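You operate a simulated robot arm through the tools that you are given. There is no shell and no other tool.

Carry out the task below with a simulated robot arm. There is one attempt and no reset: what you move stays moved.

## Task
Put the card's weight on the silver plate, cover it, run the motor a few seconds and switch it off.
Fine: use the cord switch; three seconds are enough; the cover goes on before the motor runs.

It is judged by the outcome, as a careful person would: the job done as asked, and still so three seconds after it is handed in. It fails if anything else is knocked over, pushed out of place, dropped, spilled or broken. A push-on lid holds only when it is set on centred and level and pressed home; a screw cap is set on level and turned clockwise until tight.

## Robot
A 7-joint arm with a two-finger parallel gripper, fixed in place. Base frame: the origin is at the foot of the arm, x ahead of it, y to its left, z up; the work surface is at about z = 750. Lengths are in mm, angles in rad, forces in N, time in s.
With the tool pointing down near the work surface it reaches from about 200 to 680 mm from the base axis. Its first joint turns from -1.152 to 1.152 rad. Payload 2.4 kg.
Tool frame: the origin (TCP) lies between the finger pads and is the grasp point; the fingertips stand 30 mm ahead of it; z points along the fingers, y is the line along which they close. The gripper opens to 94 mm. The fingers are 28 mm wide and 10 mm thick; the gripper's body (50 by 96 mm) begins 55 mm behind the TCP.
Orientation is that of the tool frame in the base frame, as a unit quaternion [x, y, z, w]. With the fingers straight down and closing along the base's y, the tool's x points along the base's -x, its y along +y and its z along -z.

## Interface
- The arm moves only by the tool servo_tool. Its argument "moves" is one flat list of numbers, 6 for each row, row after row: the shift along the base's x, y, z in cm, then the turn, a rotation vector about the base's x, y, z in rad. In form: [tx, ty, tz, ax, ay, az, tx, ty, tz, ax, ay, az, ...]. A call has 1 to 20 rows; each row is the pose to reach, as a shift and turn from the pose commanded when the call began. "claw" is the closure, from 0 (fully open) to 1 (shut), set as the call begins (left out, the last holds). Each row takes 0.2 s and may step no farther than 50 mm and 0.15 rad from the row before; otherwise, or with a gripper value out of range, the whole call is refused. A pose out of reach is approached as far as the arm can. The call stops where the force on the tool passes 40 N (or 10 N more than at its start, if that is more) or the arm is blocked; 0.2 s more then pass. Each finger travels about 153 mm/s and halts on what it meets, pressing with about 25 N; the grip force reading is that of the motor and also rises with nothing between the fingers. The clock runs only during rows and for 0.2 s after the last one: add rows that repeat a pose to give the fingers time. The reply holds the time, the measured pose of the TCP, the force on the tool along the base axes, the opening and the grip force, in the units named above and with some noise, with the torque about the TCP (base axes, N m) and any sound that the robot's microphone picked up.
- Cameras (640 x 400 px; columns grow to the right, rows downward): "scene" is fixed at [24.1, 463.3, 1447.4]; the picture's right is [-0.87, -0.50, 0.00], its down [-0.27, 0.46, -0.85] and it looks along [0.42, -0.73, -0.53] (base axes); focal length 324 px, centre (320, 200). "wrist" rides on the gripper at [76, 14, -102] in the tool frame; the picture's right is [-0.18, 0.98, 0.00], its down [-0.75, -0.14, -0.64] and it looks along [-0.63, -0.12, 0.77] (tool axes); focal length 243 px, centre (320, 200). There is no depth. A picture from a camera that has moved, and an enlarged one, comes with that camera's place and axes in the base frame and with its lens.
- camera(camera): a new picture of that camera. It takes no simulated time.
- close_up(camera, box): a new picture of the part [left, top, right, bottom] of that camera's present view, enlarged. It takes no simulated time.
- finish_job(): hands the job in; it is judged then, once.

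Places have to be worked out from the pictures, the camera data and where the tool is seen. Open the gripper and draw the arm clear of the work before you hand the job in, unless the task says otherwise.

The tools are called after "Call:" as name(argument=value, ...) on one line, values as JSON. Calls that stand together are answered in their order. servo_tool: Moves the arm, as the interface text tells. Its arguments: {"type":"object","properties":{"moves":{"type":"array"},"claw":{"type":"number"}},"required":["moves"]} The other tools are called the same way: camera (camera) takes a picture; close_up (camera, box) takes an enlarged picture of a part of a camera's view; finish_job () hands the job in.

At the start:

```text
time: 0.0
tool_pos: [449.0, -106.6, 1278.2]
ee_rot: [0.0, 1.0, 0.0, 0.0]
contact_force: [0.4, 0.8, -0.1]
moment: [0.02, 0.0, 0.0]
opening: 93.8
finger_force: 0.1
```

scene: 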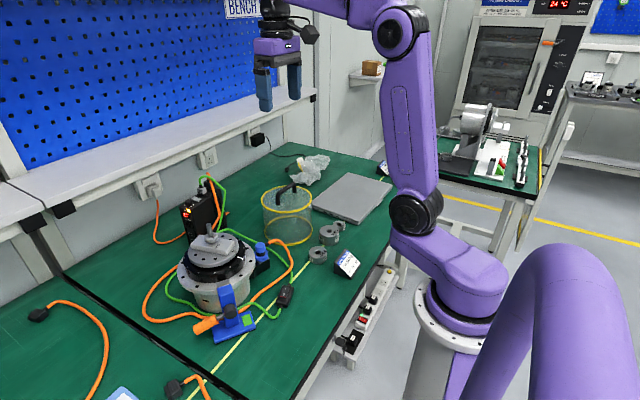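
wrist: 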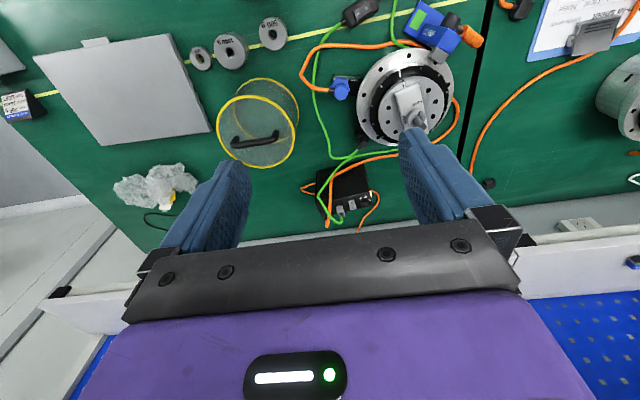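

I start by looking closer at the work area: the card, weights, motor plate, cover, and cord switch.

Call:
close_up(camera="scene", box=[130, 160, 290, 260])

Call:
close_up(camera="scene", box=[130, 240, 290, 340])

Call:
close_up(camera="scene", box=[250, 170, 410, 290])

Call:
close_up(camera="wrist", box=[180, 0, 480, 180])

Call:
close_up(camera="wrist", box=[0, 80, 80, 130])

Call:
close_up(camera="scene", box=[325, 245, 365, 280])

```text
4.00 times, centred on (210, 210) of scene
camera zoom: at [24.1, 463.3, 1447.4], right [-0.87, -0.5, 0.0], down [-0.27, 0.46, -0.85], along [0.42, -0.73, -0.53], focal length 1296 px, centre (760, 160)
```

zoom: 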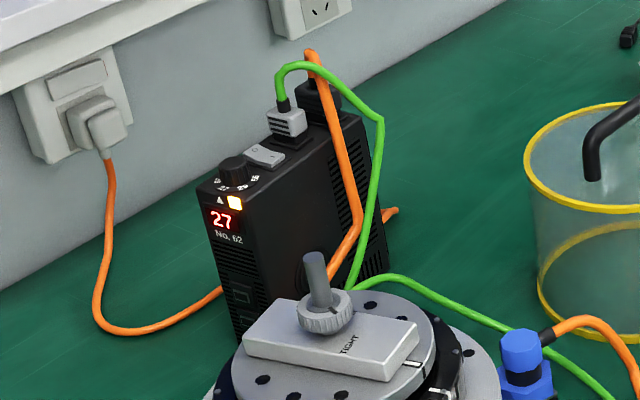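

```text
4.00 times, centred on (210, 290) of scene
camera zoom: at [24.1, 463.3, 1447.4], right [-0.87, -0.5, 0.0], down [-0.27, 0.46, -0.85], along [0.42, -0.73, -0.53], focal length 1296 px, centre (760, -160)
```

zoom: 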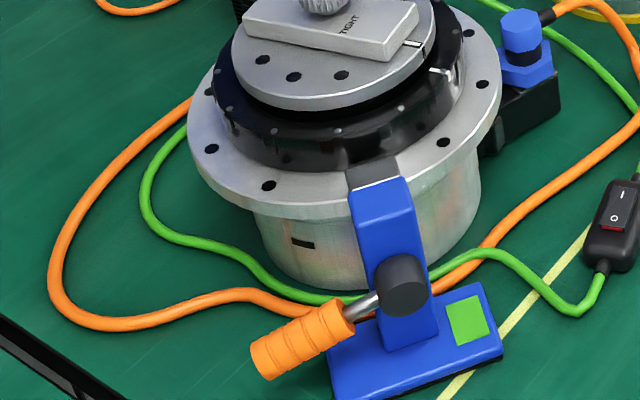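

```text
3.33 times, centred on (330, 230) of scene
camera zoom: at [24.1, 463.3, 1447.4], right [-0.87, -0.5, 0.0], down [-0.27, 0.46, -0.85], along [0.42, -0.73, -0.53], focal length 1080 px, centre (287, 100)
```

zoom: 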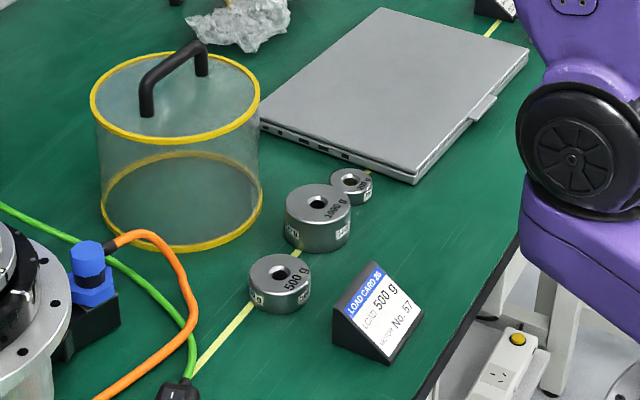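

```text
2.13 times, centred on (330, 90) of wrist
camera zoom: at [373.2, -92.8, 1381.2], right [0.18, 0.98, 0.0], down [0.75, -0.14, 0.64], along [0.63, -0.12, -0.77], focal length 518 px, centre (299, 435)
```

zoom: 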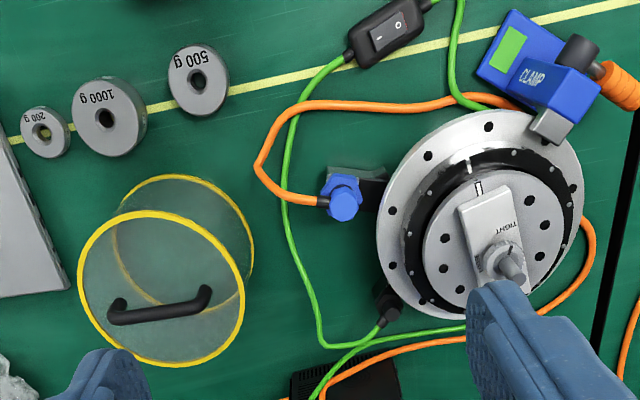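

```text
8.00 times, centred on (40, 105) of wrist
camera zoom: at [373.2, -92.8, 1381.2], right [0.18, 0.98, 0.0], down [0.75, -0.14, 0.64], along [0.63, -0.12, -0.77], focal length 1941 px, centre (2560, 960)
```

zoom: 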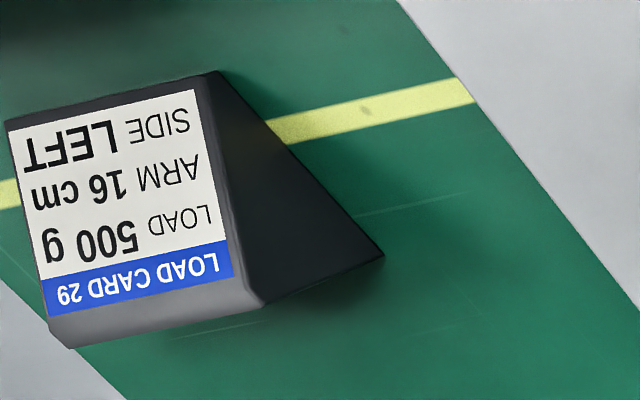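

```text
11.43 times, centred on (345, 262) of scene
camera zoom: at [24.1, 463.3, 1447.4], right [-0.87, -0.5, 0.0], down [-0.27, 0.46, -0.85], along [0.42, -0.73, -0.53], focal length 3701 px, centre (34, -514)
```

zoom: 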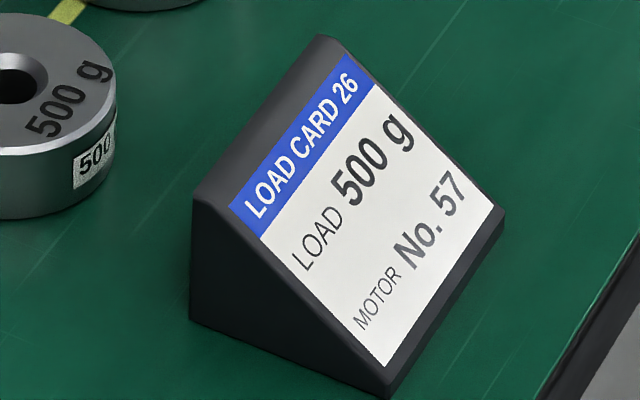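

Both cards visible say 500 g, but one names motor No. 57 while the controller shows No. 62. I look at the rest of the bench before deciding anything.

Call:
close_up(camera="wrist", box=[480, 0, 640, 100])

Call:
close_up(camera="wrist", box=[540, 60, 640, 160])

Call:
close_up(camera="scene", box=[0, 280, 240, 400])

Call:
close_up(camera="scene", box=[320, 260, 420, 380])

Call:
close_up(camera="scene", box=[180, 170, 280, 240])

Call:
close_up(camera="scene", box=[180, 225, 280, 295])

Call:
close_up(camera="scene", box=[370, 150, 410, 180])

Call:
close_up(camera="wrist", box=[340, 30, 480, 140])

Call:
close_up(camera="wrist", box=[290, 140, 400, 240])

```text
4.00 times, centred on (560, 50) of wrist
camera zoom: at [373.2, -92.8, 1381.2], right [0.18, 0.98, 0.0], down [0.75, -0.14, 0.64], along [0.63, -0.12, -0.77], focal length 970 px, centre (-640, 800)
```

zoom: 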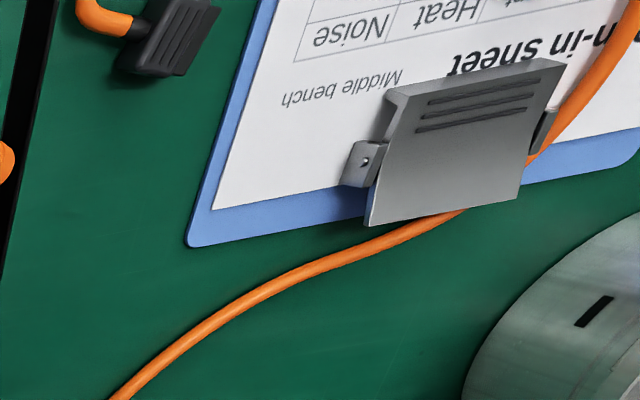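

```text
4.00 times, centred on (590, 110) of wrist
camera zoom: at [373.2, -92.8, 1381.2], right [0.18, 0.98, 0.0], down [0.75, -0.14, 0.64], along [0.63, -0.12, -0.77], focal length 970 px, centre (-760, 560)
```

zoom: 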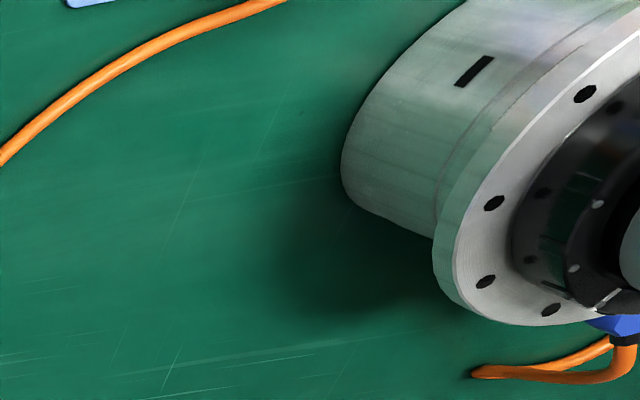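

```text
2.67 times, centred on (120, 340) of scene
camera zoom: at [24.1, 463.3, 1447.4], right [-0.87, -0.5, 0.0], down [-0.27, 0.46, -0.85], along [0.42, -0.73, -0.53], focal length 864 px, centre (853, -173)
```

zoom: 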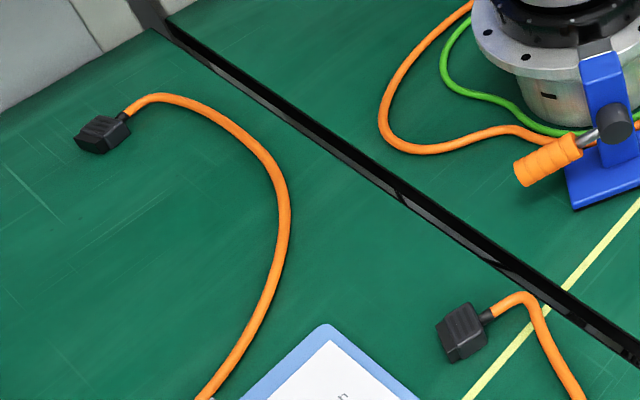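

```text
3.33 times, centred on (370, 320) of scene
camera zoom: at [24.1, 463.3, 1447.4], right [-0.87, -0.5, 0.0], down [-0.27, 0.46, -0.85], along [0.42, -0.73, -0.53], focal length 1080 px, centre (153, -200)
```

zoom: 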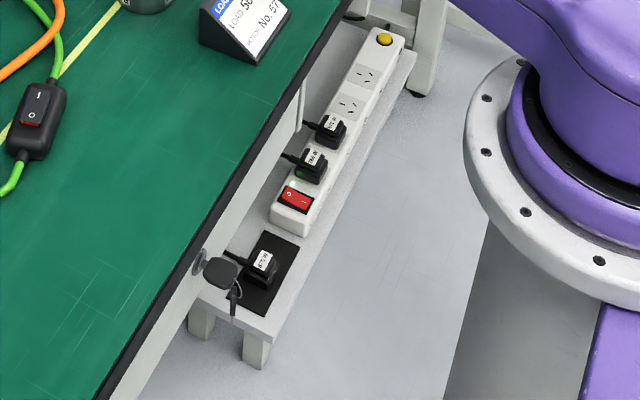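

```text
5.71 times, centred on (230, 205) of scene
camera zoom: at [24.1, 463.3, 1447.4], right [-0.87, -0.5, 0.0], down [-0.27, 0.46, -0.85], along [0.42, -0.73, -0.53], focal length 1851 px, centre (834, 171)
```

zoom: 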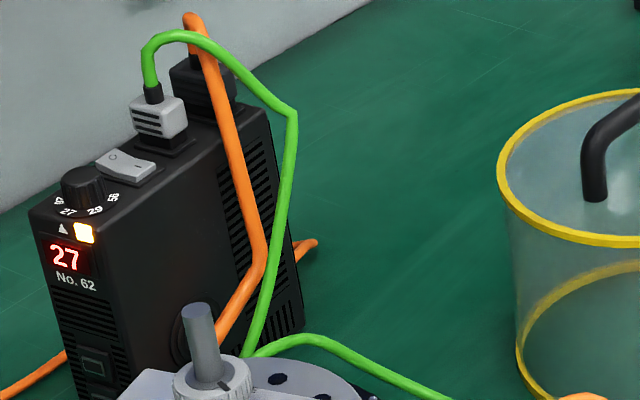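

```text
5.71 times, centred on (230, 260) of scene
camera zoom: at [24.1, 463.3, 1447.4], right [-0.87, -0.5, 0.0], down [-0.27, 0.46, -0.85], along [0.42, -0.73, -0.53], focal length 1851 px, centre (834, -143)
```

zoom: 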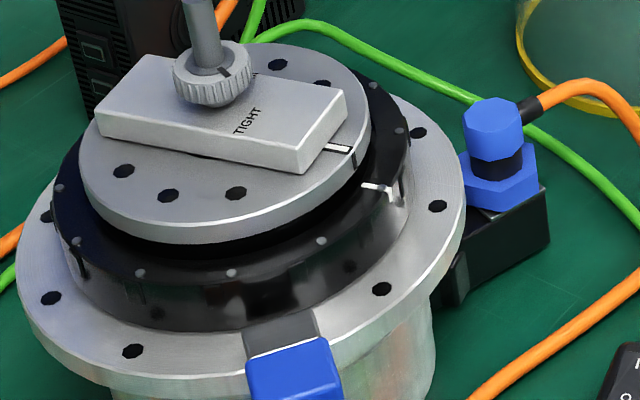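

```text
13.33 times, centred on (390, 165) of scene
camera zoom: at [24.1, 463.3, 1447.4], right [-0.87, -0.5, 0.0], down [-0.27, 0.46, -0.85], along [0.42, -0.73, -0.53], focal length 4318 px, centre (-613, 667)
```

zoom: 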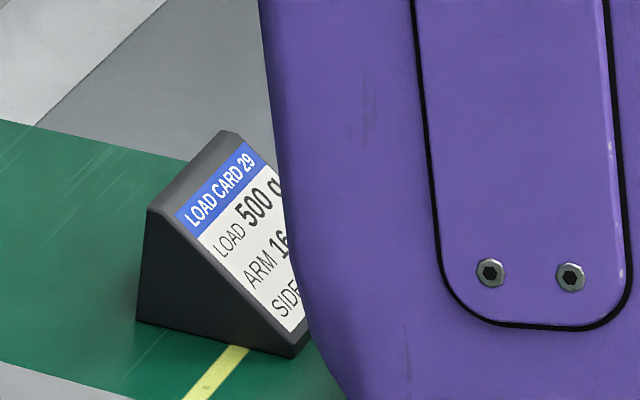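

```text
3.64 times, centred on (410, 85) of wrist
camera zoom: at [373.2, -92.8, 1381.2], right [0.18, 0.98, 0.0], down [0.75, -0.14, 0.64], along [0.63, -0.12, -0.77], focal length 882 px, centre (-7, 618)
```

zoom: 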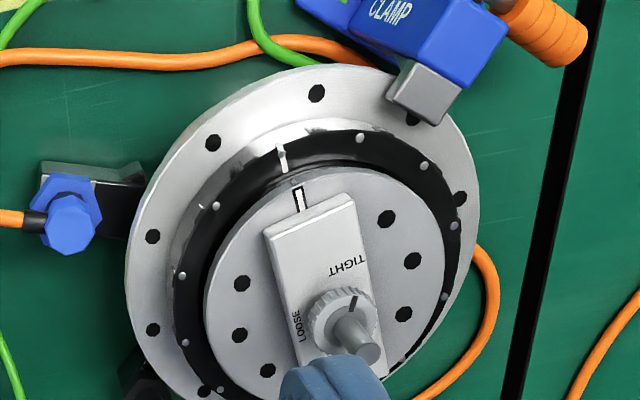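

```text
4.00 times, centred on (345, 190) of wrist
camera zoom: at [373.2, -92.8, 1381.2], right [0.18, 0.98, 0.0], down [0.75, -0.14, 0.64], along [0.63, -0.12, -0.77], focal length 970 px, centre (220, 240)
```

zoom: 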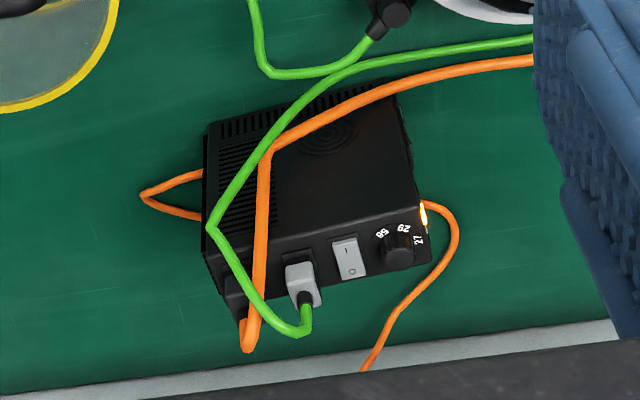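

The zooms show a post/knob on a clamp bar ("LOOSE/TIGHT") on the plate, the cord switch near (360,10) in the wrist view, and a second motor partly visible on the neighbouring bench. I move the wrist camera to look at the motor from nearer and to the left.

Call:
servo_tool(moves=[-0.8, 3.9, -2.1, 0, 0, 0, -1.6, 7.8, -4.2, 0, 0, 0, -2.4, 11.7, -6.3, 0, 0, 0, -3.2, 15.6, -8.4, 0, 0, 0, -4.0, 19.5, -10.5, 0, 0, 0, -4.8, 23.4, -12.6, 0, 0, 0])

Call:
camera(camera="wrist")

Call:
camera(camera="scene")

```text
time: 1.4
tool_pos: [402.6, 128.2, 1151.8]
ee_rot: [0.002, 1.0, 0.0, 0.0]
contact_force: [0.7, 0.2, -0.4]
moment: [-0.04, -0.03, -0.04]
opening: 94.1
finger_force: 0.0
```

```text
taken
camera wrist: at [325.8, 141.2, 1254.8], right [0.19, 0.98, 0.0], down [0.75, -0.14, 0.64], along [0.63, -0.12, -0.77], focal length 243 px, centre (320, 200)
```

wrist: 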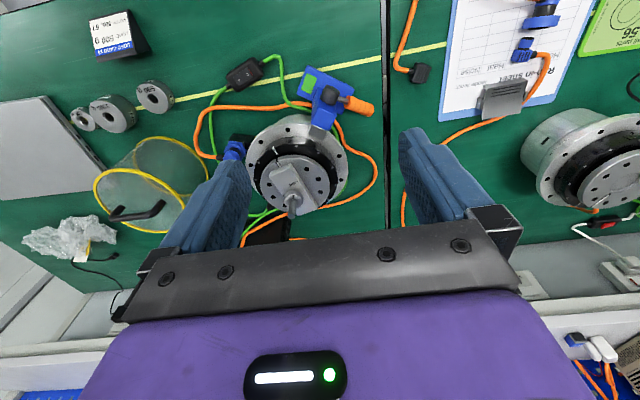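

```text
taken
```

scene: 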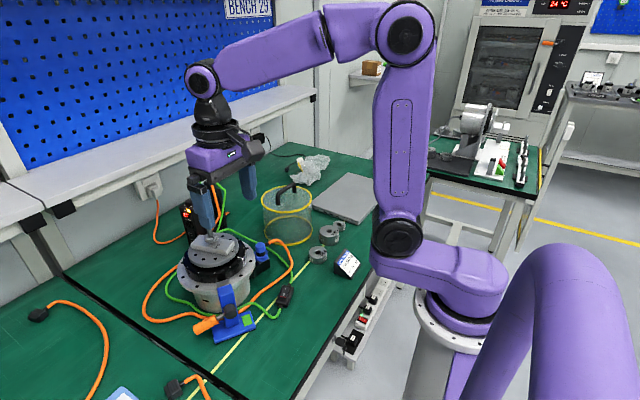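

Call:
close_up(camera="wrist", box=[220, 90, 380, 230])

Call:
close_up(camera="wrist", box=[500, 0, 640, 110])

Call:
close_up(camera="wrist", box=[500, 90, 640, 260])

Call:
close_up(camera="wrist", box=[200, 40, 320, 120])

Call:
close_up(camera="wrist", box=[440, 0, 560, 110])

Call:
close_up(camera="wrist", box=[80, 0, 160, 60])

```text
2.86 times, centred on (300, 160) of wrist
camera zoom: at [325.8, 141.2, 1254.8], right [0.19, 0.98, 0.0], down [0.75, -0.14, 0.64], along [0.63, -0.12, -0.77], focal length 693 px, centre (377, 314)
```

zoom: 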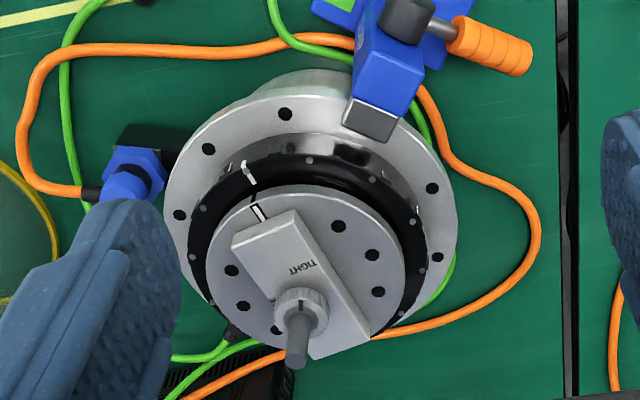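

```text
3.64 times, centred on (570, 55) of wrist
camera zoom: at [325.8, 141.2, 1254.8], right [0.19, 0.98, 0.0], down [0.75, -0.14, 0.64], along [0.63, -0.12, -0.77], focal length 882 px, centre (-589, 727)
```

zoom: 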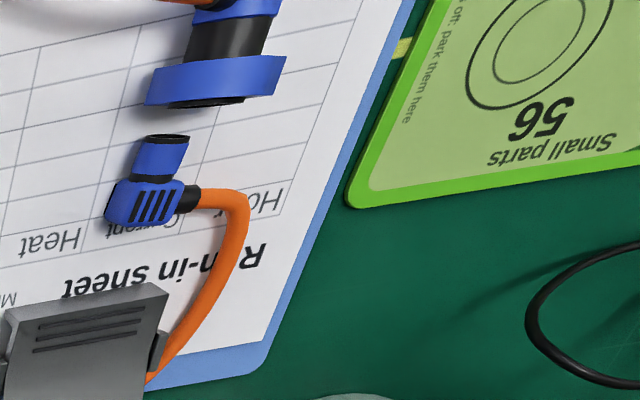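

```text
2.35 times, centred on (570, 175) of wrist
camera zoom: at [325.8, 141.2, 1254.8], right [0.19, 0.98, 0.0], down [0.75, -0.14, 0.64], along [0.63, -0.12, -0.77], focal length 571 px, centre (-268, 259)
```

zoom: 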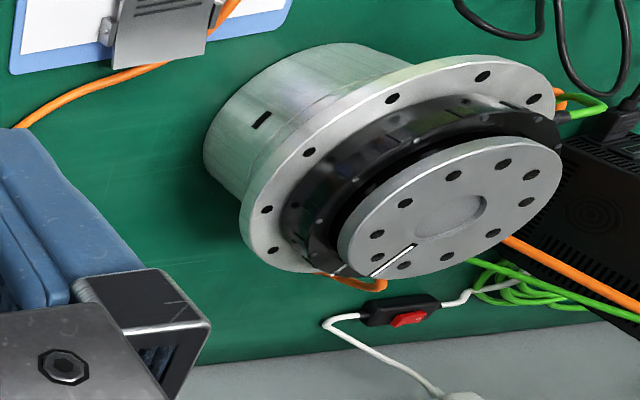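

```text
5.00 times, centred on (260, 80) of wrist
camera zoom: at [325.8, 141.2, 1254.8], right [0.19, 0.98, 0.0], down [0.75, -0.14, 0.64], along [0.63, -0.12, -0.77], focal length 1213 px, centre (620, 800)
```

zoom: 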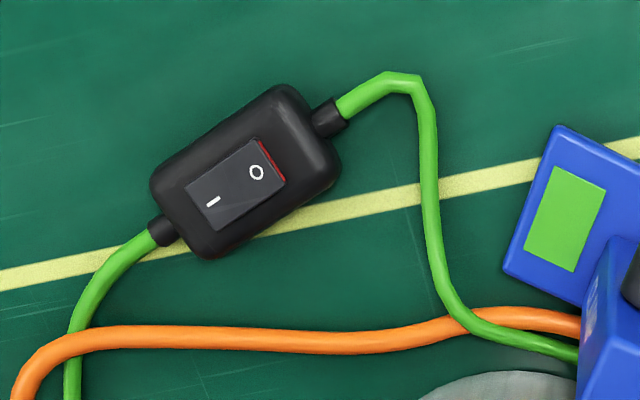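

```text
3.64 times, centred on (500, 55) of wrist
camera zoom: at [325.8, 141.2, 1254.8], right [0.19, 0.98, 0.0], down [0.75, -0.14, 0.64], along [0.63, -0.12, -0.77], focal length 882 px, centre (-334, 727)
```

zoom: 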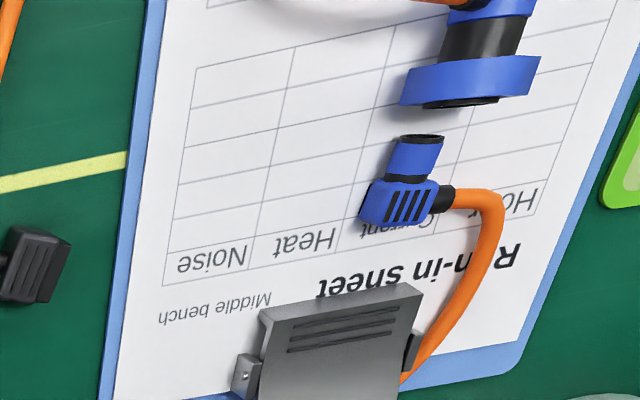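

```text
6.67 times, centred on (120, 30) of wrist
camera zoom: at [325.8, 141.2, 1254.8], right [0.19, 0.98, 0.0], down [0.75, -0.14, 0.64], along [0.63, -0.12, -0.77], focal length 1618 px, centre (1653, 1333)
```

zoom: 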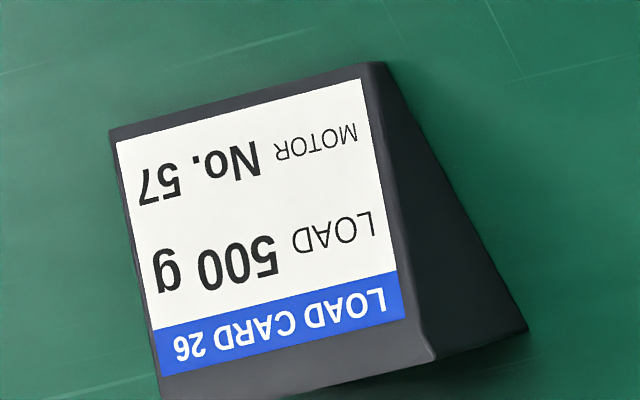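

Triangulating two wrist views puts the post top at about (572, 50, 985), plate near (562, 52, ~910), cover near (558, -265). I move nearer above the plate to study the bar, knob and post.

Call:
servo_tool(moves=[2.2, -1.7, -2.3, 0, 0, 0, 4.4, -3.4, -4.6, 0, 0, 0, 6.6, -5.1, -6.9, 0, 0, 0, 8.8, -6.8, -9.2, 0, 0, 0])

Call:
camera(camera="wrist")

Call:
close_up(camera="wrist", box=[230, 60, 410, 240])

Call:
close_up(camera="wrist", box=[270, 120, 370, 220])

Call:
camera(camera="scene")

```text
time: 2.4
tool_pos: [491.6, 57.6, 1056.9]
ee_rot: [0.0, 1.0, 0.0, 0.001]
contact_force: [-0.5, 0.0, 0.1]
moment: [0.01, 0.02, -0.01]
opening: 94.4
finger_force: 0.1
```

```text
taken
camera wrist: at [414.7, 72.4, 1159.9], right [0.18, 0.98, 0.0], down [0.75, -0.14, 0.64], along [0.63, -0.12, -0.77], focal length 243 px, centre (320, 200)
```

wrist: 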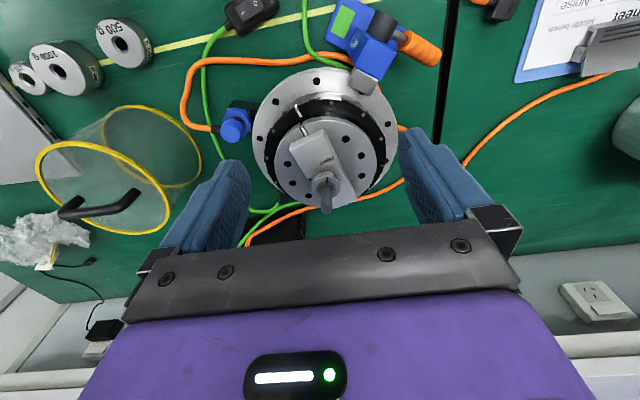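

```text
2.22 times, centred on (320, 150) of wrist
camera zoom: at [414.7, 72.4, 1159.9], right [0.18, 0.98, 0.0], down [0.75, -0.14, 0.64], along [0.63, -0.12, -0.77], focal length 539 px, centre (320, 311)
```

zoom: 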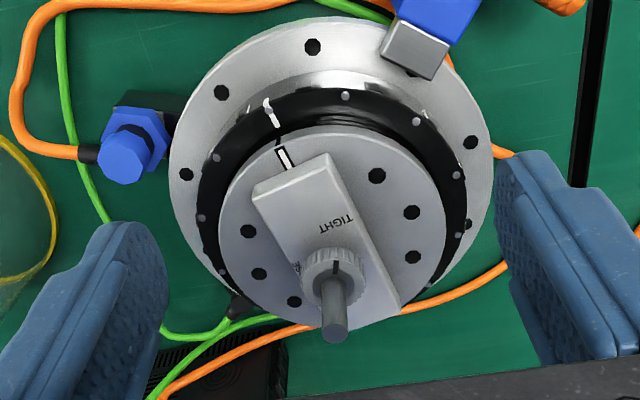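

```text
4.00 times, centred on (320, 170) of wrist
camera zoom: at [414.7, 72.4, 1159.9], right [0.18, 0.98, 0.0], down [0.75, -0.14, 0.64], along [0.63, -0.12, -0.77], focal length 970 px, centre (320, 320)
```

zoom: 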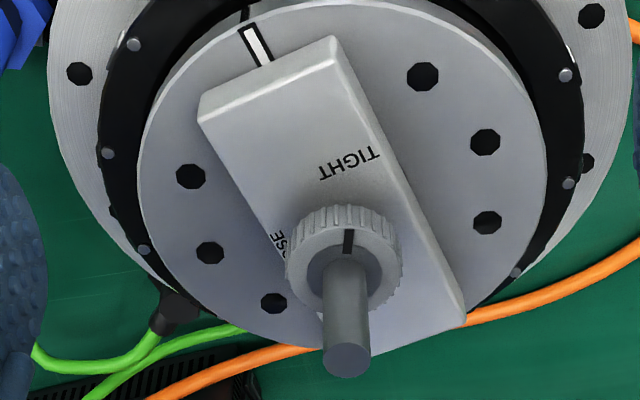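

```text
taken
```

scene: 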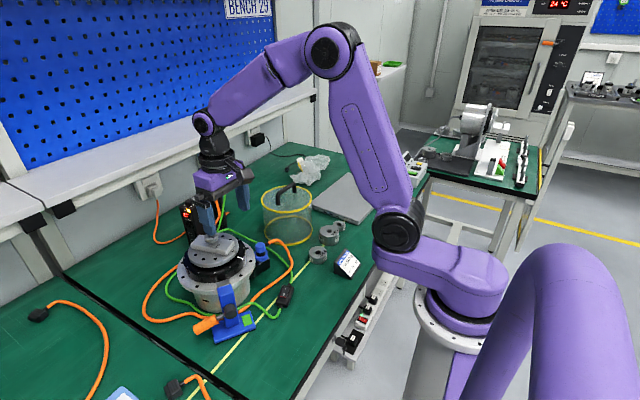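

The knob's mark points at TIGHT and a bar sits clamped on the plate. A mat on the left bench says something like "Small parts … off: park them here", so I go read it and look at the other motor before deciding about the bar.

Call:
servo_tool(moves=[-2.5, 2.5, 3.0, 0, 0, 0, -5, 5, 6, 0, 0, 0, -7.5, 8.5, 8.5, 0, 0, 0, -10, 12.5, 10, 0, 0, 0, -12, 17, 10, 0, 0, 0, -13, 21.5, 10, 0, 0, 0, -14, 26, 10, 0, 0, 0, -15, 30, 10, 0, 0, 0])

Call:
camera(camera="wrist")

Call:
close_up(camera="wrist", box=[380, 0, 640, 150])

Call:
close_up(camera="wrist", box=[360, 90, 640, 250])

```text
time: 4.2
tool_pos: [336.3, 358.9, 1161.4]
ee_rot: [0.0, 1.0, -0.001, 0.0]
contact_force: [0.0, -0.4, -0.2]
moment: [-0.01, 0.0, 0.0]
opening: 94.0
finger_force: 0.1
```

```text
taken
camera wrist: at [261.0, 373.0, 1263.8], right [0.18, 0.98, 0.0], down [0.75, -0.14, 0.64], along [0.63, -0.12, -0.77], focal length 243 px, centre (320, 200)
```

wrist: 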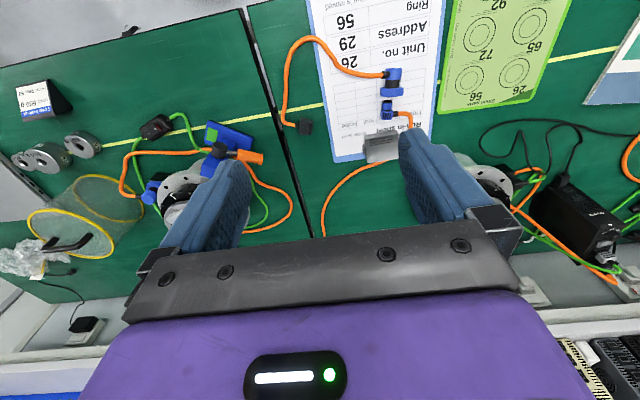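

```text
2.46 times, centred on (510, 75) of wrist
camera zoom: at [261.0, 373.0, 1263.8], right [0.18, 0.98, 0.0], down [0.75, -0.14, 0.64], along [0.63, -0.12, -0.77], focal length 597 px, centre (-148, 508)
```

zoom: 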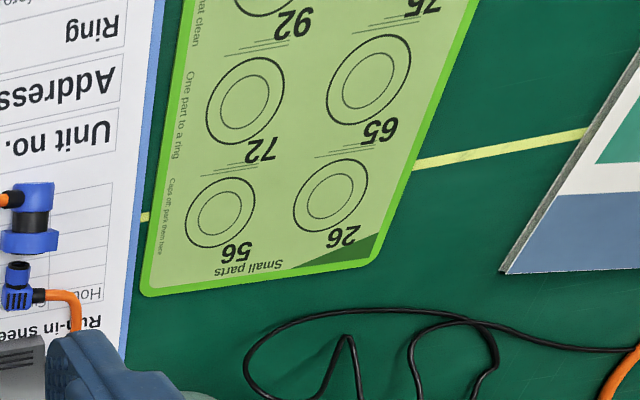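

```text
2.29 times, centred on (500, 170) of wrist
camera zoom: at [261.0, 373.0, 1263.8], right [0.18, 0.98, 0.0], down [0.75, -0.14, 0.64], along [0.63, -0.12, -0.77], focal length 555 px, centre (-91, 269)
```

zoom: 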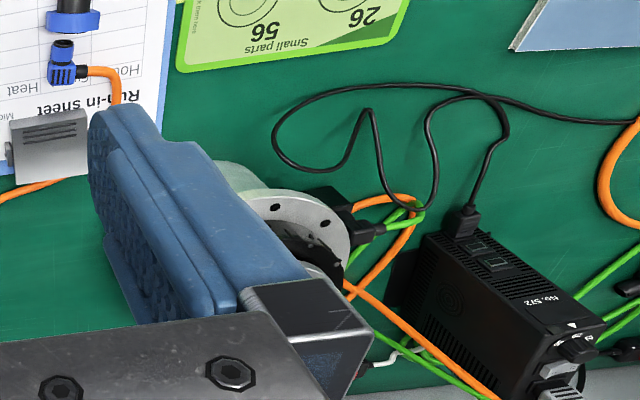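

The clipboard belongs to the "Middle bench"; the mat is for connector caps. I shift back a little to read the rest of these sheets so as not to miss an instruction.

Call:
servo_tool(moves=[-4, 0, 0, 0, 0, 0, -8, 0, 0, 0, 0, 0, -12, 0, 0, 0, 0, 0])

Call:
camera(camera="wrist")

Call:
close_up(camera="wrist", box=[300, 0, 500, 160])

Call:
close_up(camera="wrist", box=[440, 20, 600, 140])

Call:
close_up(camera="wrist", box=[540, 0, 640, 100])

```text
time: 5.0
tool_pos: [221.1, 355.1, 1158.0]
ee_rot: [0.0, 1.0, -0.001, -0.001]
contact_force: [-0.4, -0.1, -0.3]
moment: [0.03, -0.02, 0.02]
opening: 94.1
finger_force: 0.0
```

```text
taken
camera wrist: at [144.8, 370.3, 1261.3], right [0.18, 0.98, 0.0], down [0.75, -0.14, 0.64], along [0.63, -0.12, -0.77], focal length 243 px, centre (320, 200)
```

wrist: 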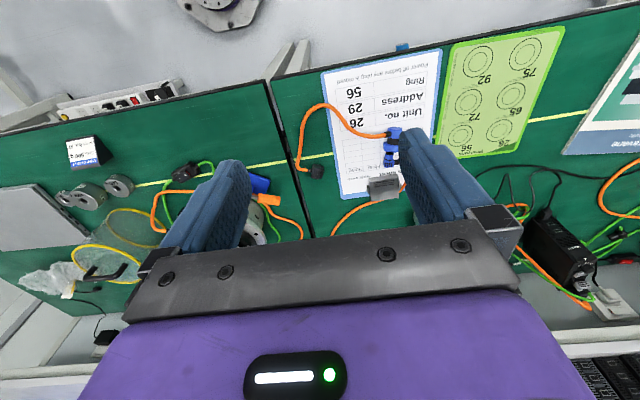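

```text
2.50 times, centred on (400, 80) of wrist
camera zoom: at [144.8, 370.3, 1261.3], right [0.18, 0.98, 0.0], down [0.75, -0.14, 0.64], along [0.63, -0.12, -0.77], focal length 606 px, centre (120, 500)
```

zoom: 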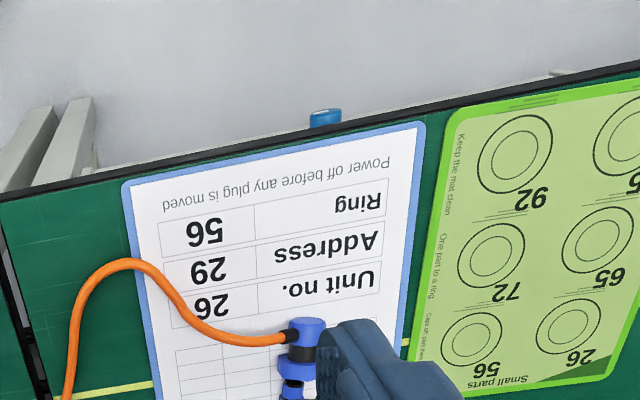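

```text
3.33 times, centred on (520, 80) of wrist
camera zoom: at [144.8, 370.3, 1261.3], right [0.18, 0.98, 0.0], down [0.75, -0.14, 0.64], along [0.63, -0.12, -0.77], focal length 809 px, centre (-347, 600)
```

zoom: 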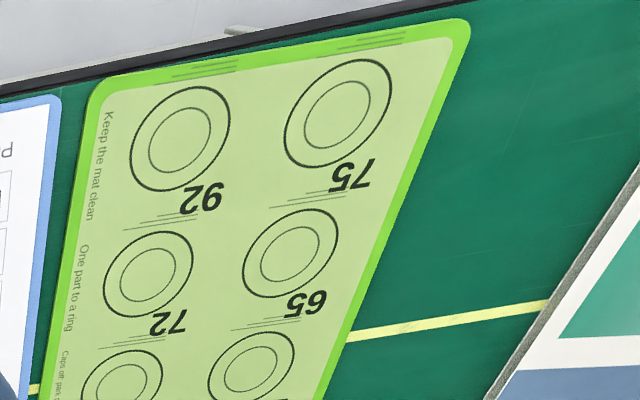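

```text
4.00 times, centred on (590, 50) of wrist
camera zoom: at [144.8, 370.3, 1261.3], right [0.18, 0.98, 0.0], down [0.75, -0.14, 0.64], along [0.63, -0.12, -0.77], focal length 970 px, centre (-760, 800)
```

zoom: 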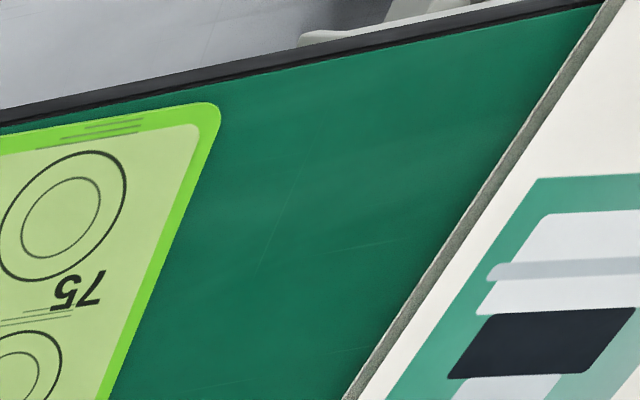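

Those sheets are for the middle bench only. Next I zoom the fixed camera on the post, weights, cover and clamp while the arm is away from the work.

Call:
close_up(camera="scene", box=[185, 215, 245, 265])

Call:
close_up(camera="scene", box=[305, 215, 350, 270])

Call:
close_up(camera="scene", box=[250, 170, 330, 250])

Call:
close_up(camera="scene", box=[175, 255, 265, 345])

Call:
close_up(camera="scene", box=[255, 270, 305, 320])

```text
8.00 times, centred on (215, 240) of scene
camera zoom: at [24.1, 463.3, 1447.5], right [-0.87, -0.5, 0.0], down [-0.27, 0.46, -0.85], along [0.42, -0.73, -0.53], focal length 2591 px, centre (1160, -120)
```

zoom: 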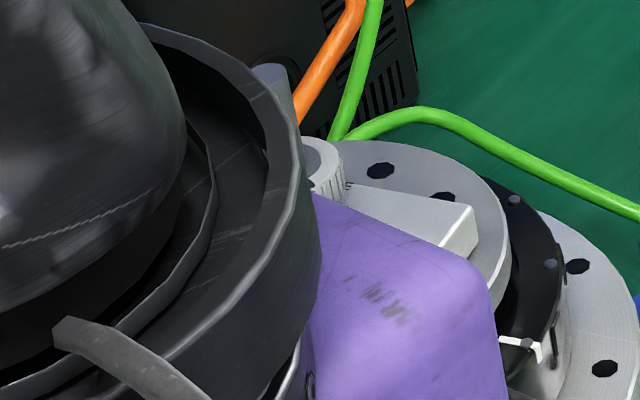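

```text
7.27 times, centred on (328, 242) of scene
camera zoom: at [24.1, 463.3, 1447.5], right [-0.87, -0.5, 0.0], down [-0.27, 0.46, -0.85], along [0.42, -0.73, -0.53], focal length 2355 px, centre (266, -109)
```

zoom: 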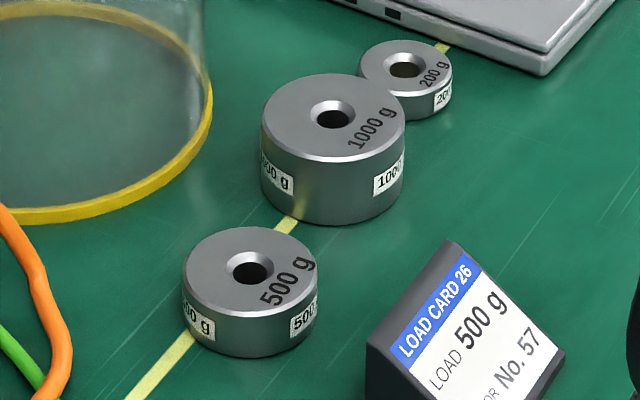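

```text
5.00 times, centred on (290, 210) of scene
camera zoom: at [24.1, 463.3, 1447.5], right [-0.87, -0.5, 0.0], down [-0.27, 0.46, -0.85], along [0.42, -0.73, -0.53], focal length 1619 px, centre (470, 150)
```

zoom: 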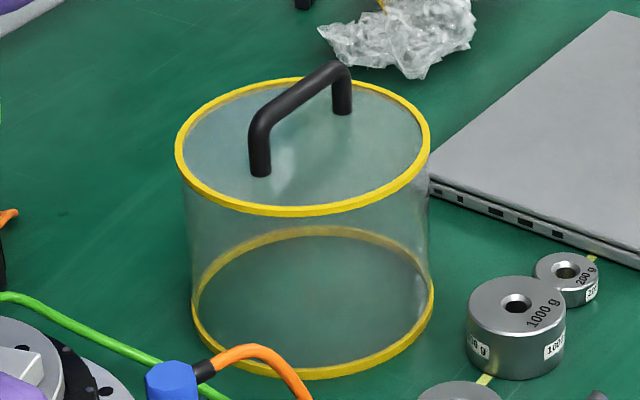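

```text
4.44 times, centred on (220, 300) of scene
camera zoom: at [24.1, 463.3, 1447.5], right [-0.87, -0.5, 0.0], down [-0.27, 0.46, -0.85], along [0.42, -0.73, -0.53], focal length 1439 px, centre (764, -244)
```

zoom: 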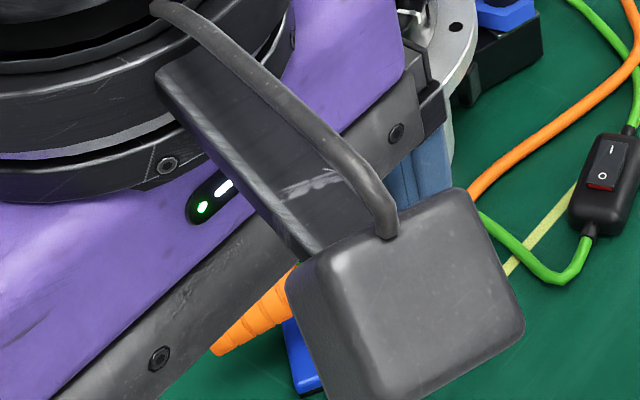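

```text
8.00 times, centred on (280, 295) of scene
camera zoom: at [24.1, 463.3, 1447.5], right [-0.87, -0.5, 0.0], down [-0.27, 0.46, -0.85], along [0.42, -0.73, -0.53], focal length 2591 px, centre (640, -560)
```

zoom: 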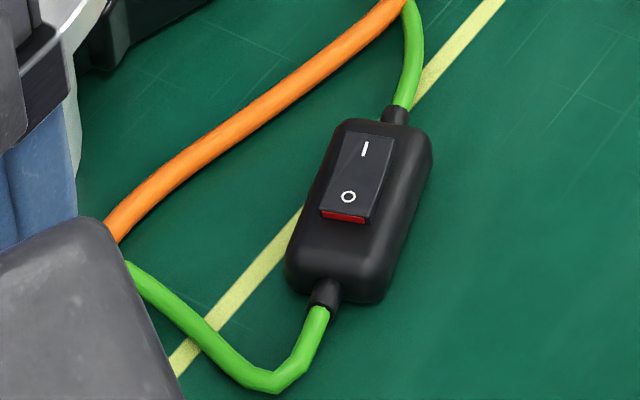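

The weights have chamfered holes of about 15 mm that suit the ~13 mm central post, so the weight belongs on that post at the plate's axis. Now I check the state of the cord switch and the controller.

Call:
close_up(camera="scene", box=[274, 282, 298, 306])

Call:
close_up(camera="wrist", box=[165, 155, 205, 190])

Call:
servo_tool(moves=[2, -4.5, 0, 0, 0, 0, 4, -9, 0, 0, 0, 0, 6, -13.5, -1, 0, 0, 0, 8, -18, -3, 0, 0, 0, 9, -22.5, -5, 0, 0, 0, 9.5, -27, -7, 0, 0, 0, 9.9, -31.5, -9, 0, 0, 0, 9.9, -35, -11, 0, 0, 0])

Call:
camera(camera="wrist")

```text
16.00 times, centred on (286, 294) of scene
camera zoom: at [24.1, 463.3, 1447.5], right [-0.87, -0.5, 0.0], down [-0.27, 0.46, -0.85], along [0.42, -0.73, -0.53], focal length 5182 px, centre (864, -1304)
```

zoom: 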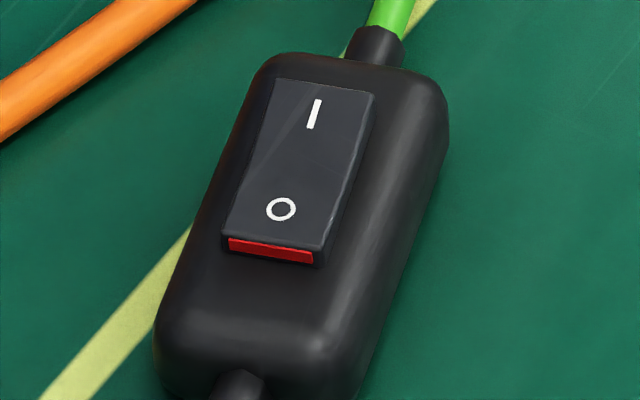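

```text
11.43 times, centred on (185, 172) of wrist
camera zoom: at [144.8, 370.3, 1261.3], right [0.18, 0.98, 0.0], down [0.75, -0.14, 0.64], along [0.63, -0.12, -0.77], focal length 2773 px, centre (1863, 514)
```

zoom: 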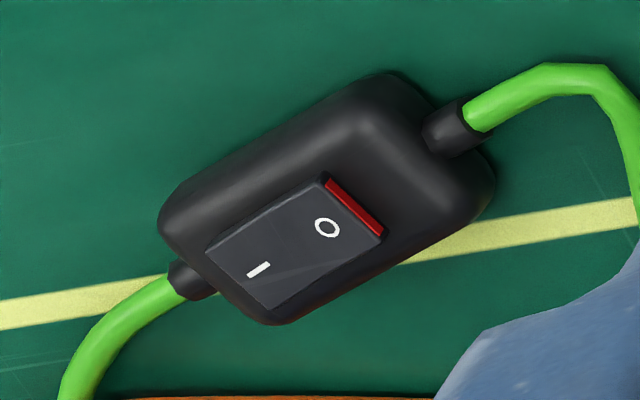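

```text
refused: row 3 steps farther than a row can; nothing moved
```

```text
taken
camera wrist: at [144.8, 370.3, 1261.3], right [0.18, 0.98, 0.0], down [0.75, -0.14, 0.64], along [0.63, -0.12, -0.77], focal length 243 px, centre (320, 200)
```

wrist: 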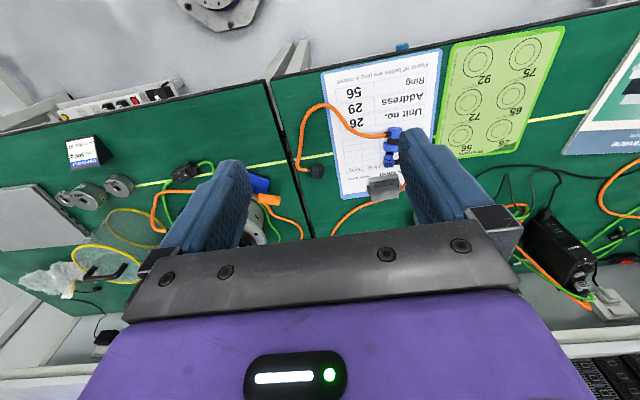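

The rocker's O end stands raised with its red flank showing and the I end looks flush, so its state needs care. I look at the controller's own rocker, plugs and the motor's sockets.

Call:
close_up(camera="scene", box=[180, 170, 230, 220])

Call:
servo_tool(moves=[2, -4.5, 0, 0, 0, 0, 4, -9, 0, 0, 0, 0, 6, -13.4, -0.8, 0, 0, 0, 8, -17.5, -2.5, 0, 0, 0, 9, -21.8, -4.5, 0, 0, 0, 9.5, -26, -6.5, 0, 0, 0, 9.9, -30, -9, 0, 0, 0, 9.9, -34, -11.5, 0, 0, 0])

Call:
camera(camera="wrist")

Call:
camera(camera="scene")

```text
8.00 times, centred on (205, 195) of scene
camera zoom: at [24.1, 463.3, 1447.5], right [-0.87, -0.5, 0.0], down [-0.27, 0.46, -0.85], along [0.42, -0.73, -0.53], focal length 2591 px, centre (1240, 240)
```

zoom: 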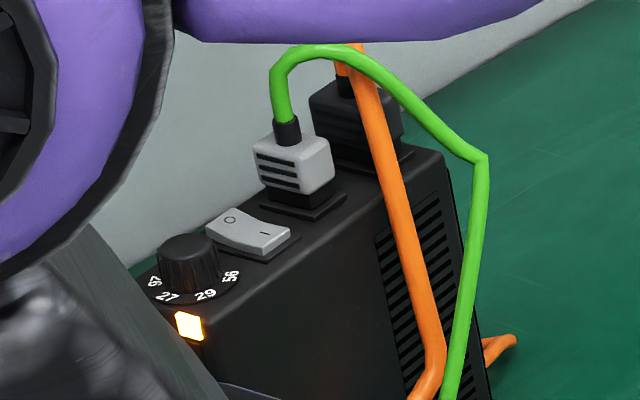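

```text
time: 6.8
tool_pos: [318.8, 19.0, 1043.3]
ee_rot: [-0.001, 1.0, 0.001, 0.0]
contact_force: [0.3, -0.9, 0.3]
moment: [-0.01, 0.01, -0.01]
opening: 93.8
finger_force: 0.1
```

```text
taken
camera wrist: at [243.4, 32.7, 1147.0], right [0.18, 0.98, 0.0], down [0.75, -0.14, 0.64], along [0.63, -0.12, -0.77], focal length 243 px, centre (320, 200)
```

wrist: 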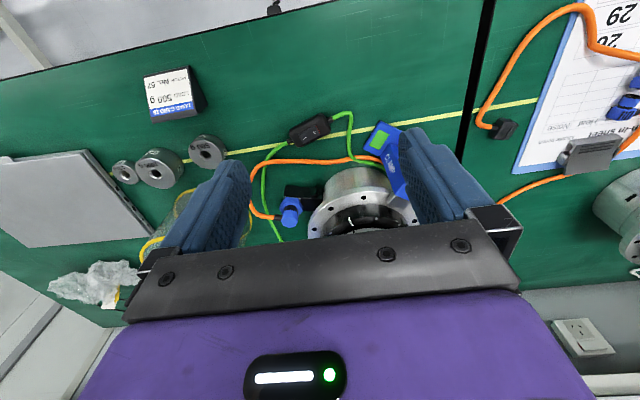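

```text
taken
```

scene: 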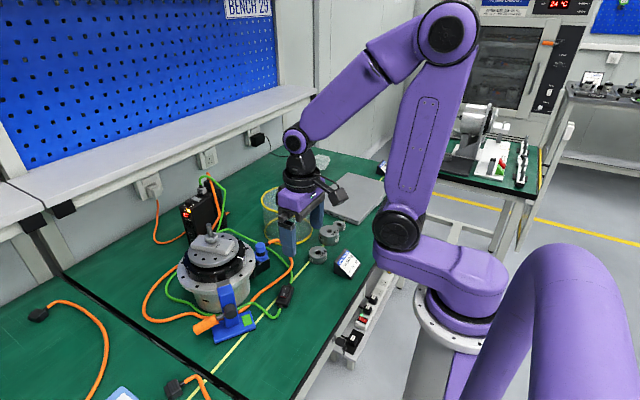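

Controller's own rocker also has its O end raised with its display lit. To calibrate what a raised end means here, I zoom on the cord switch and on the strip's red switch.

Call:
close_up(camera="wrist", box=[285, 110, 335, 150])

Call:
close_up(camera="scene", box=[395, 130, 435, 180])

Call:
close_up(camera="scene", box=[330, 290, 390, 360])

Call:
close_up(camera="scene", box=[185, 220, 245, 265])

Call:
close_up(camera="scene", box=[170, 240, 270, 330])

```text
10.00 times, centred on (310, 130) of wrist
camera zoom: at [243.4, 32.7, 1147.0], right [0.18, 0.98, 0.0], down [0.75, -0.14, 0.64], along [0.63, -0.12, -0.77], focal length 2426 px, centre (420, 900)
```

zoom: 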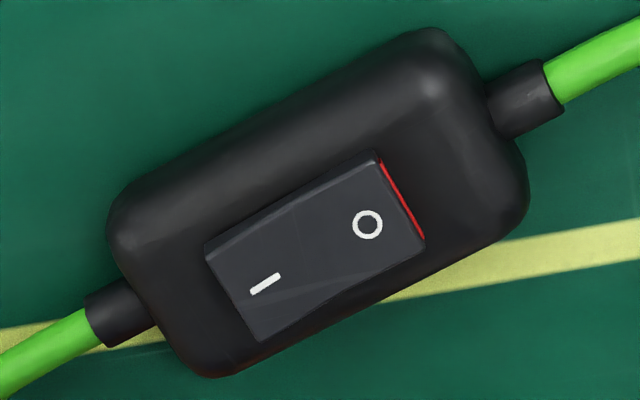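

```text
8.00 times, centred on (415, 155) of scene
camera zoom: at [24.0, 463.3, 1447.5], right [-0.87, -0.5, 0.0], down [-0.27, 0.46, -0.85], along [0.42, -0.73, -0.53], focal length 2591 px, centre (-440, 560)
```

zoom: 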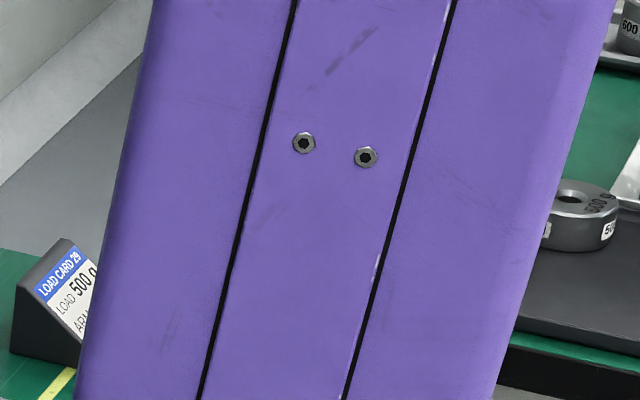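

```text
5.71 times, centred on (360, 325) of scene
camera zoom: at [24.0, 463.3, 1447.5], right [-0.87, -0.5, 0.0], down [-0.27, 0.46, -0.85], along [0.42, -0.73, -0.53], focal length 1851 px, centre (91, -514)
```

zoom: 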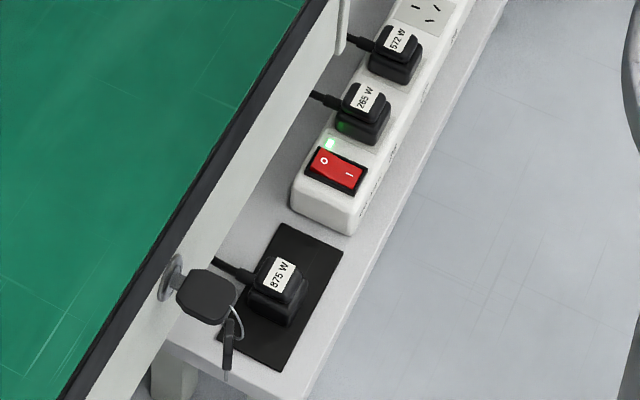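

```text
8.89 times, centred on (215, 242) of scene
camera zoom: at [24.0, 463.3, 1447.5], right [-0.87, -0.5, 0.0], down [-0.27, 0.46, -0.85], along [0.42, -0.73, -0.53], focal length 2879 px, centre (1253, -178)
```

zoom: 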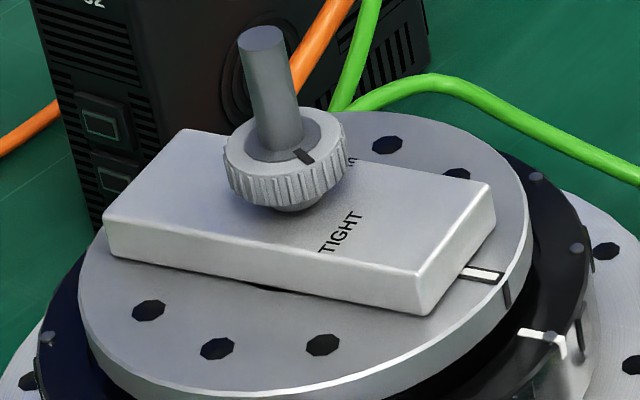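

```text
4.44 times, centred on (220, 285) of scene
camera zoom: at [24.0, 463.3, 1447.5], right [-0.87, -0.5, 0.0], down [-0.27, 0.46, -0.85], along [0.42, -0.73, -0.53], focal length 1439 px, centre (764, -178)
```

zoom: 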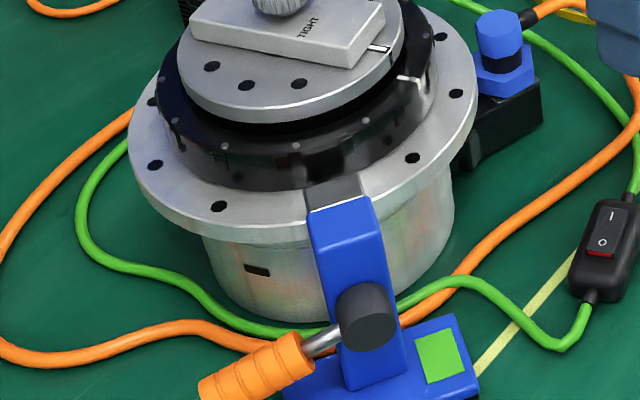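

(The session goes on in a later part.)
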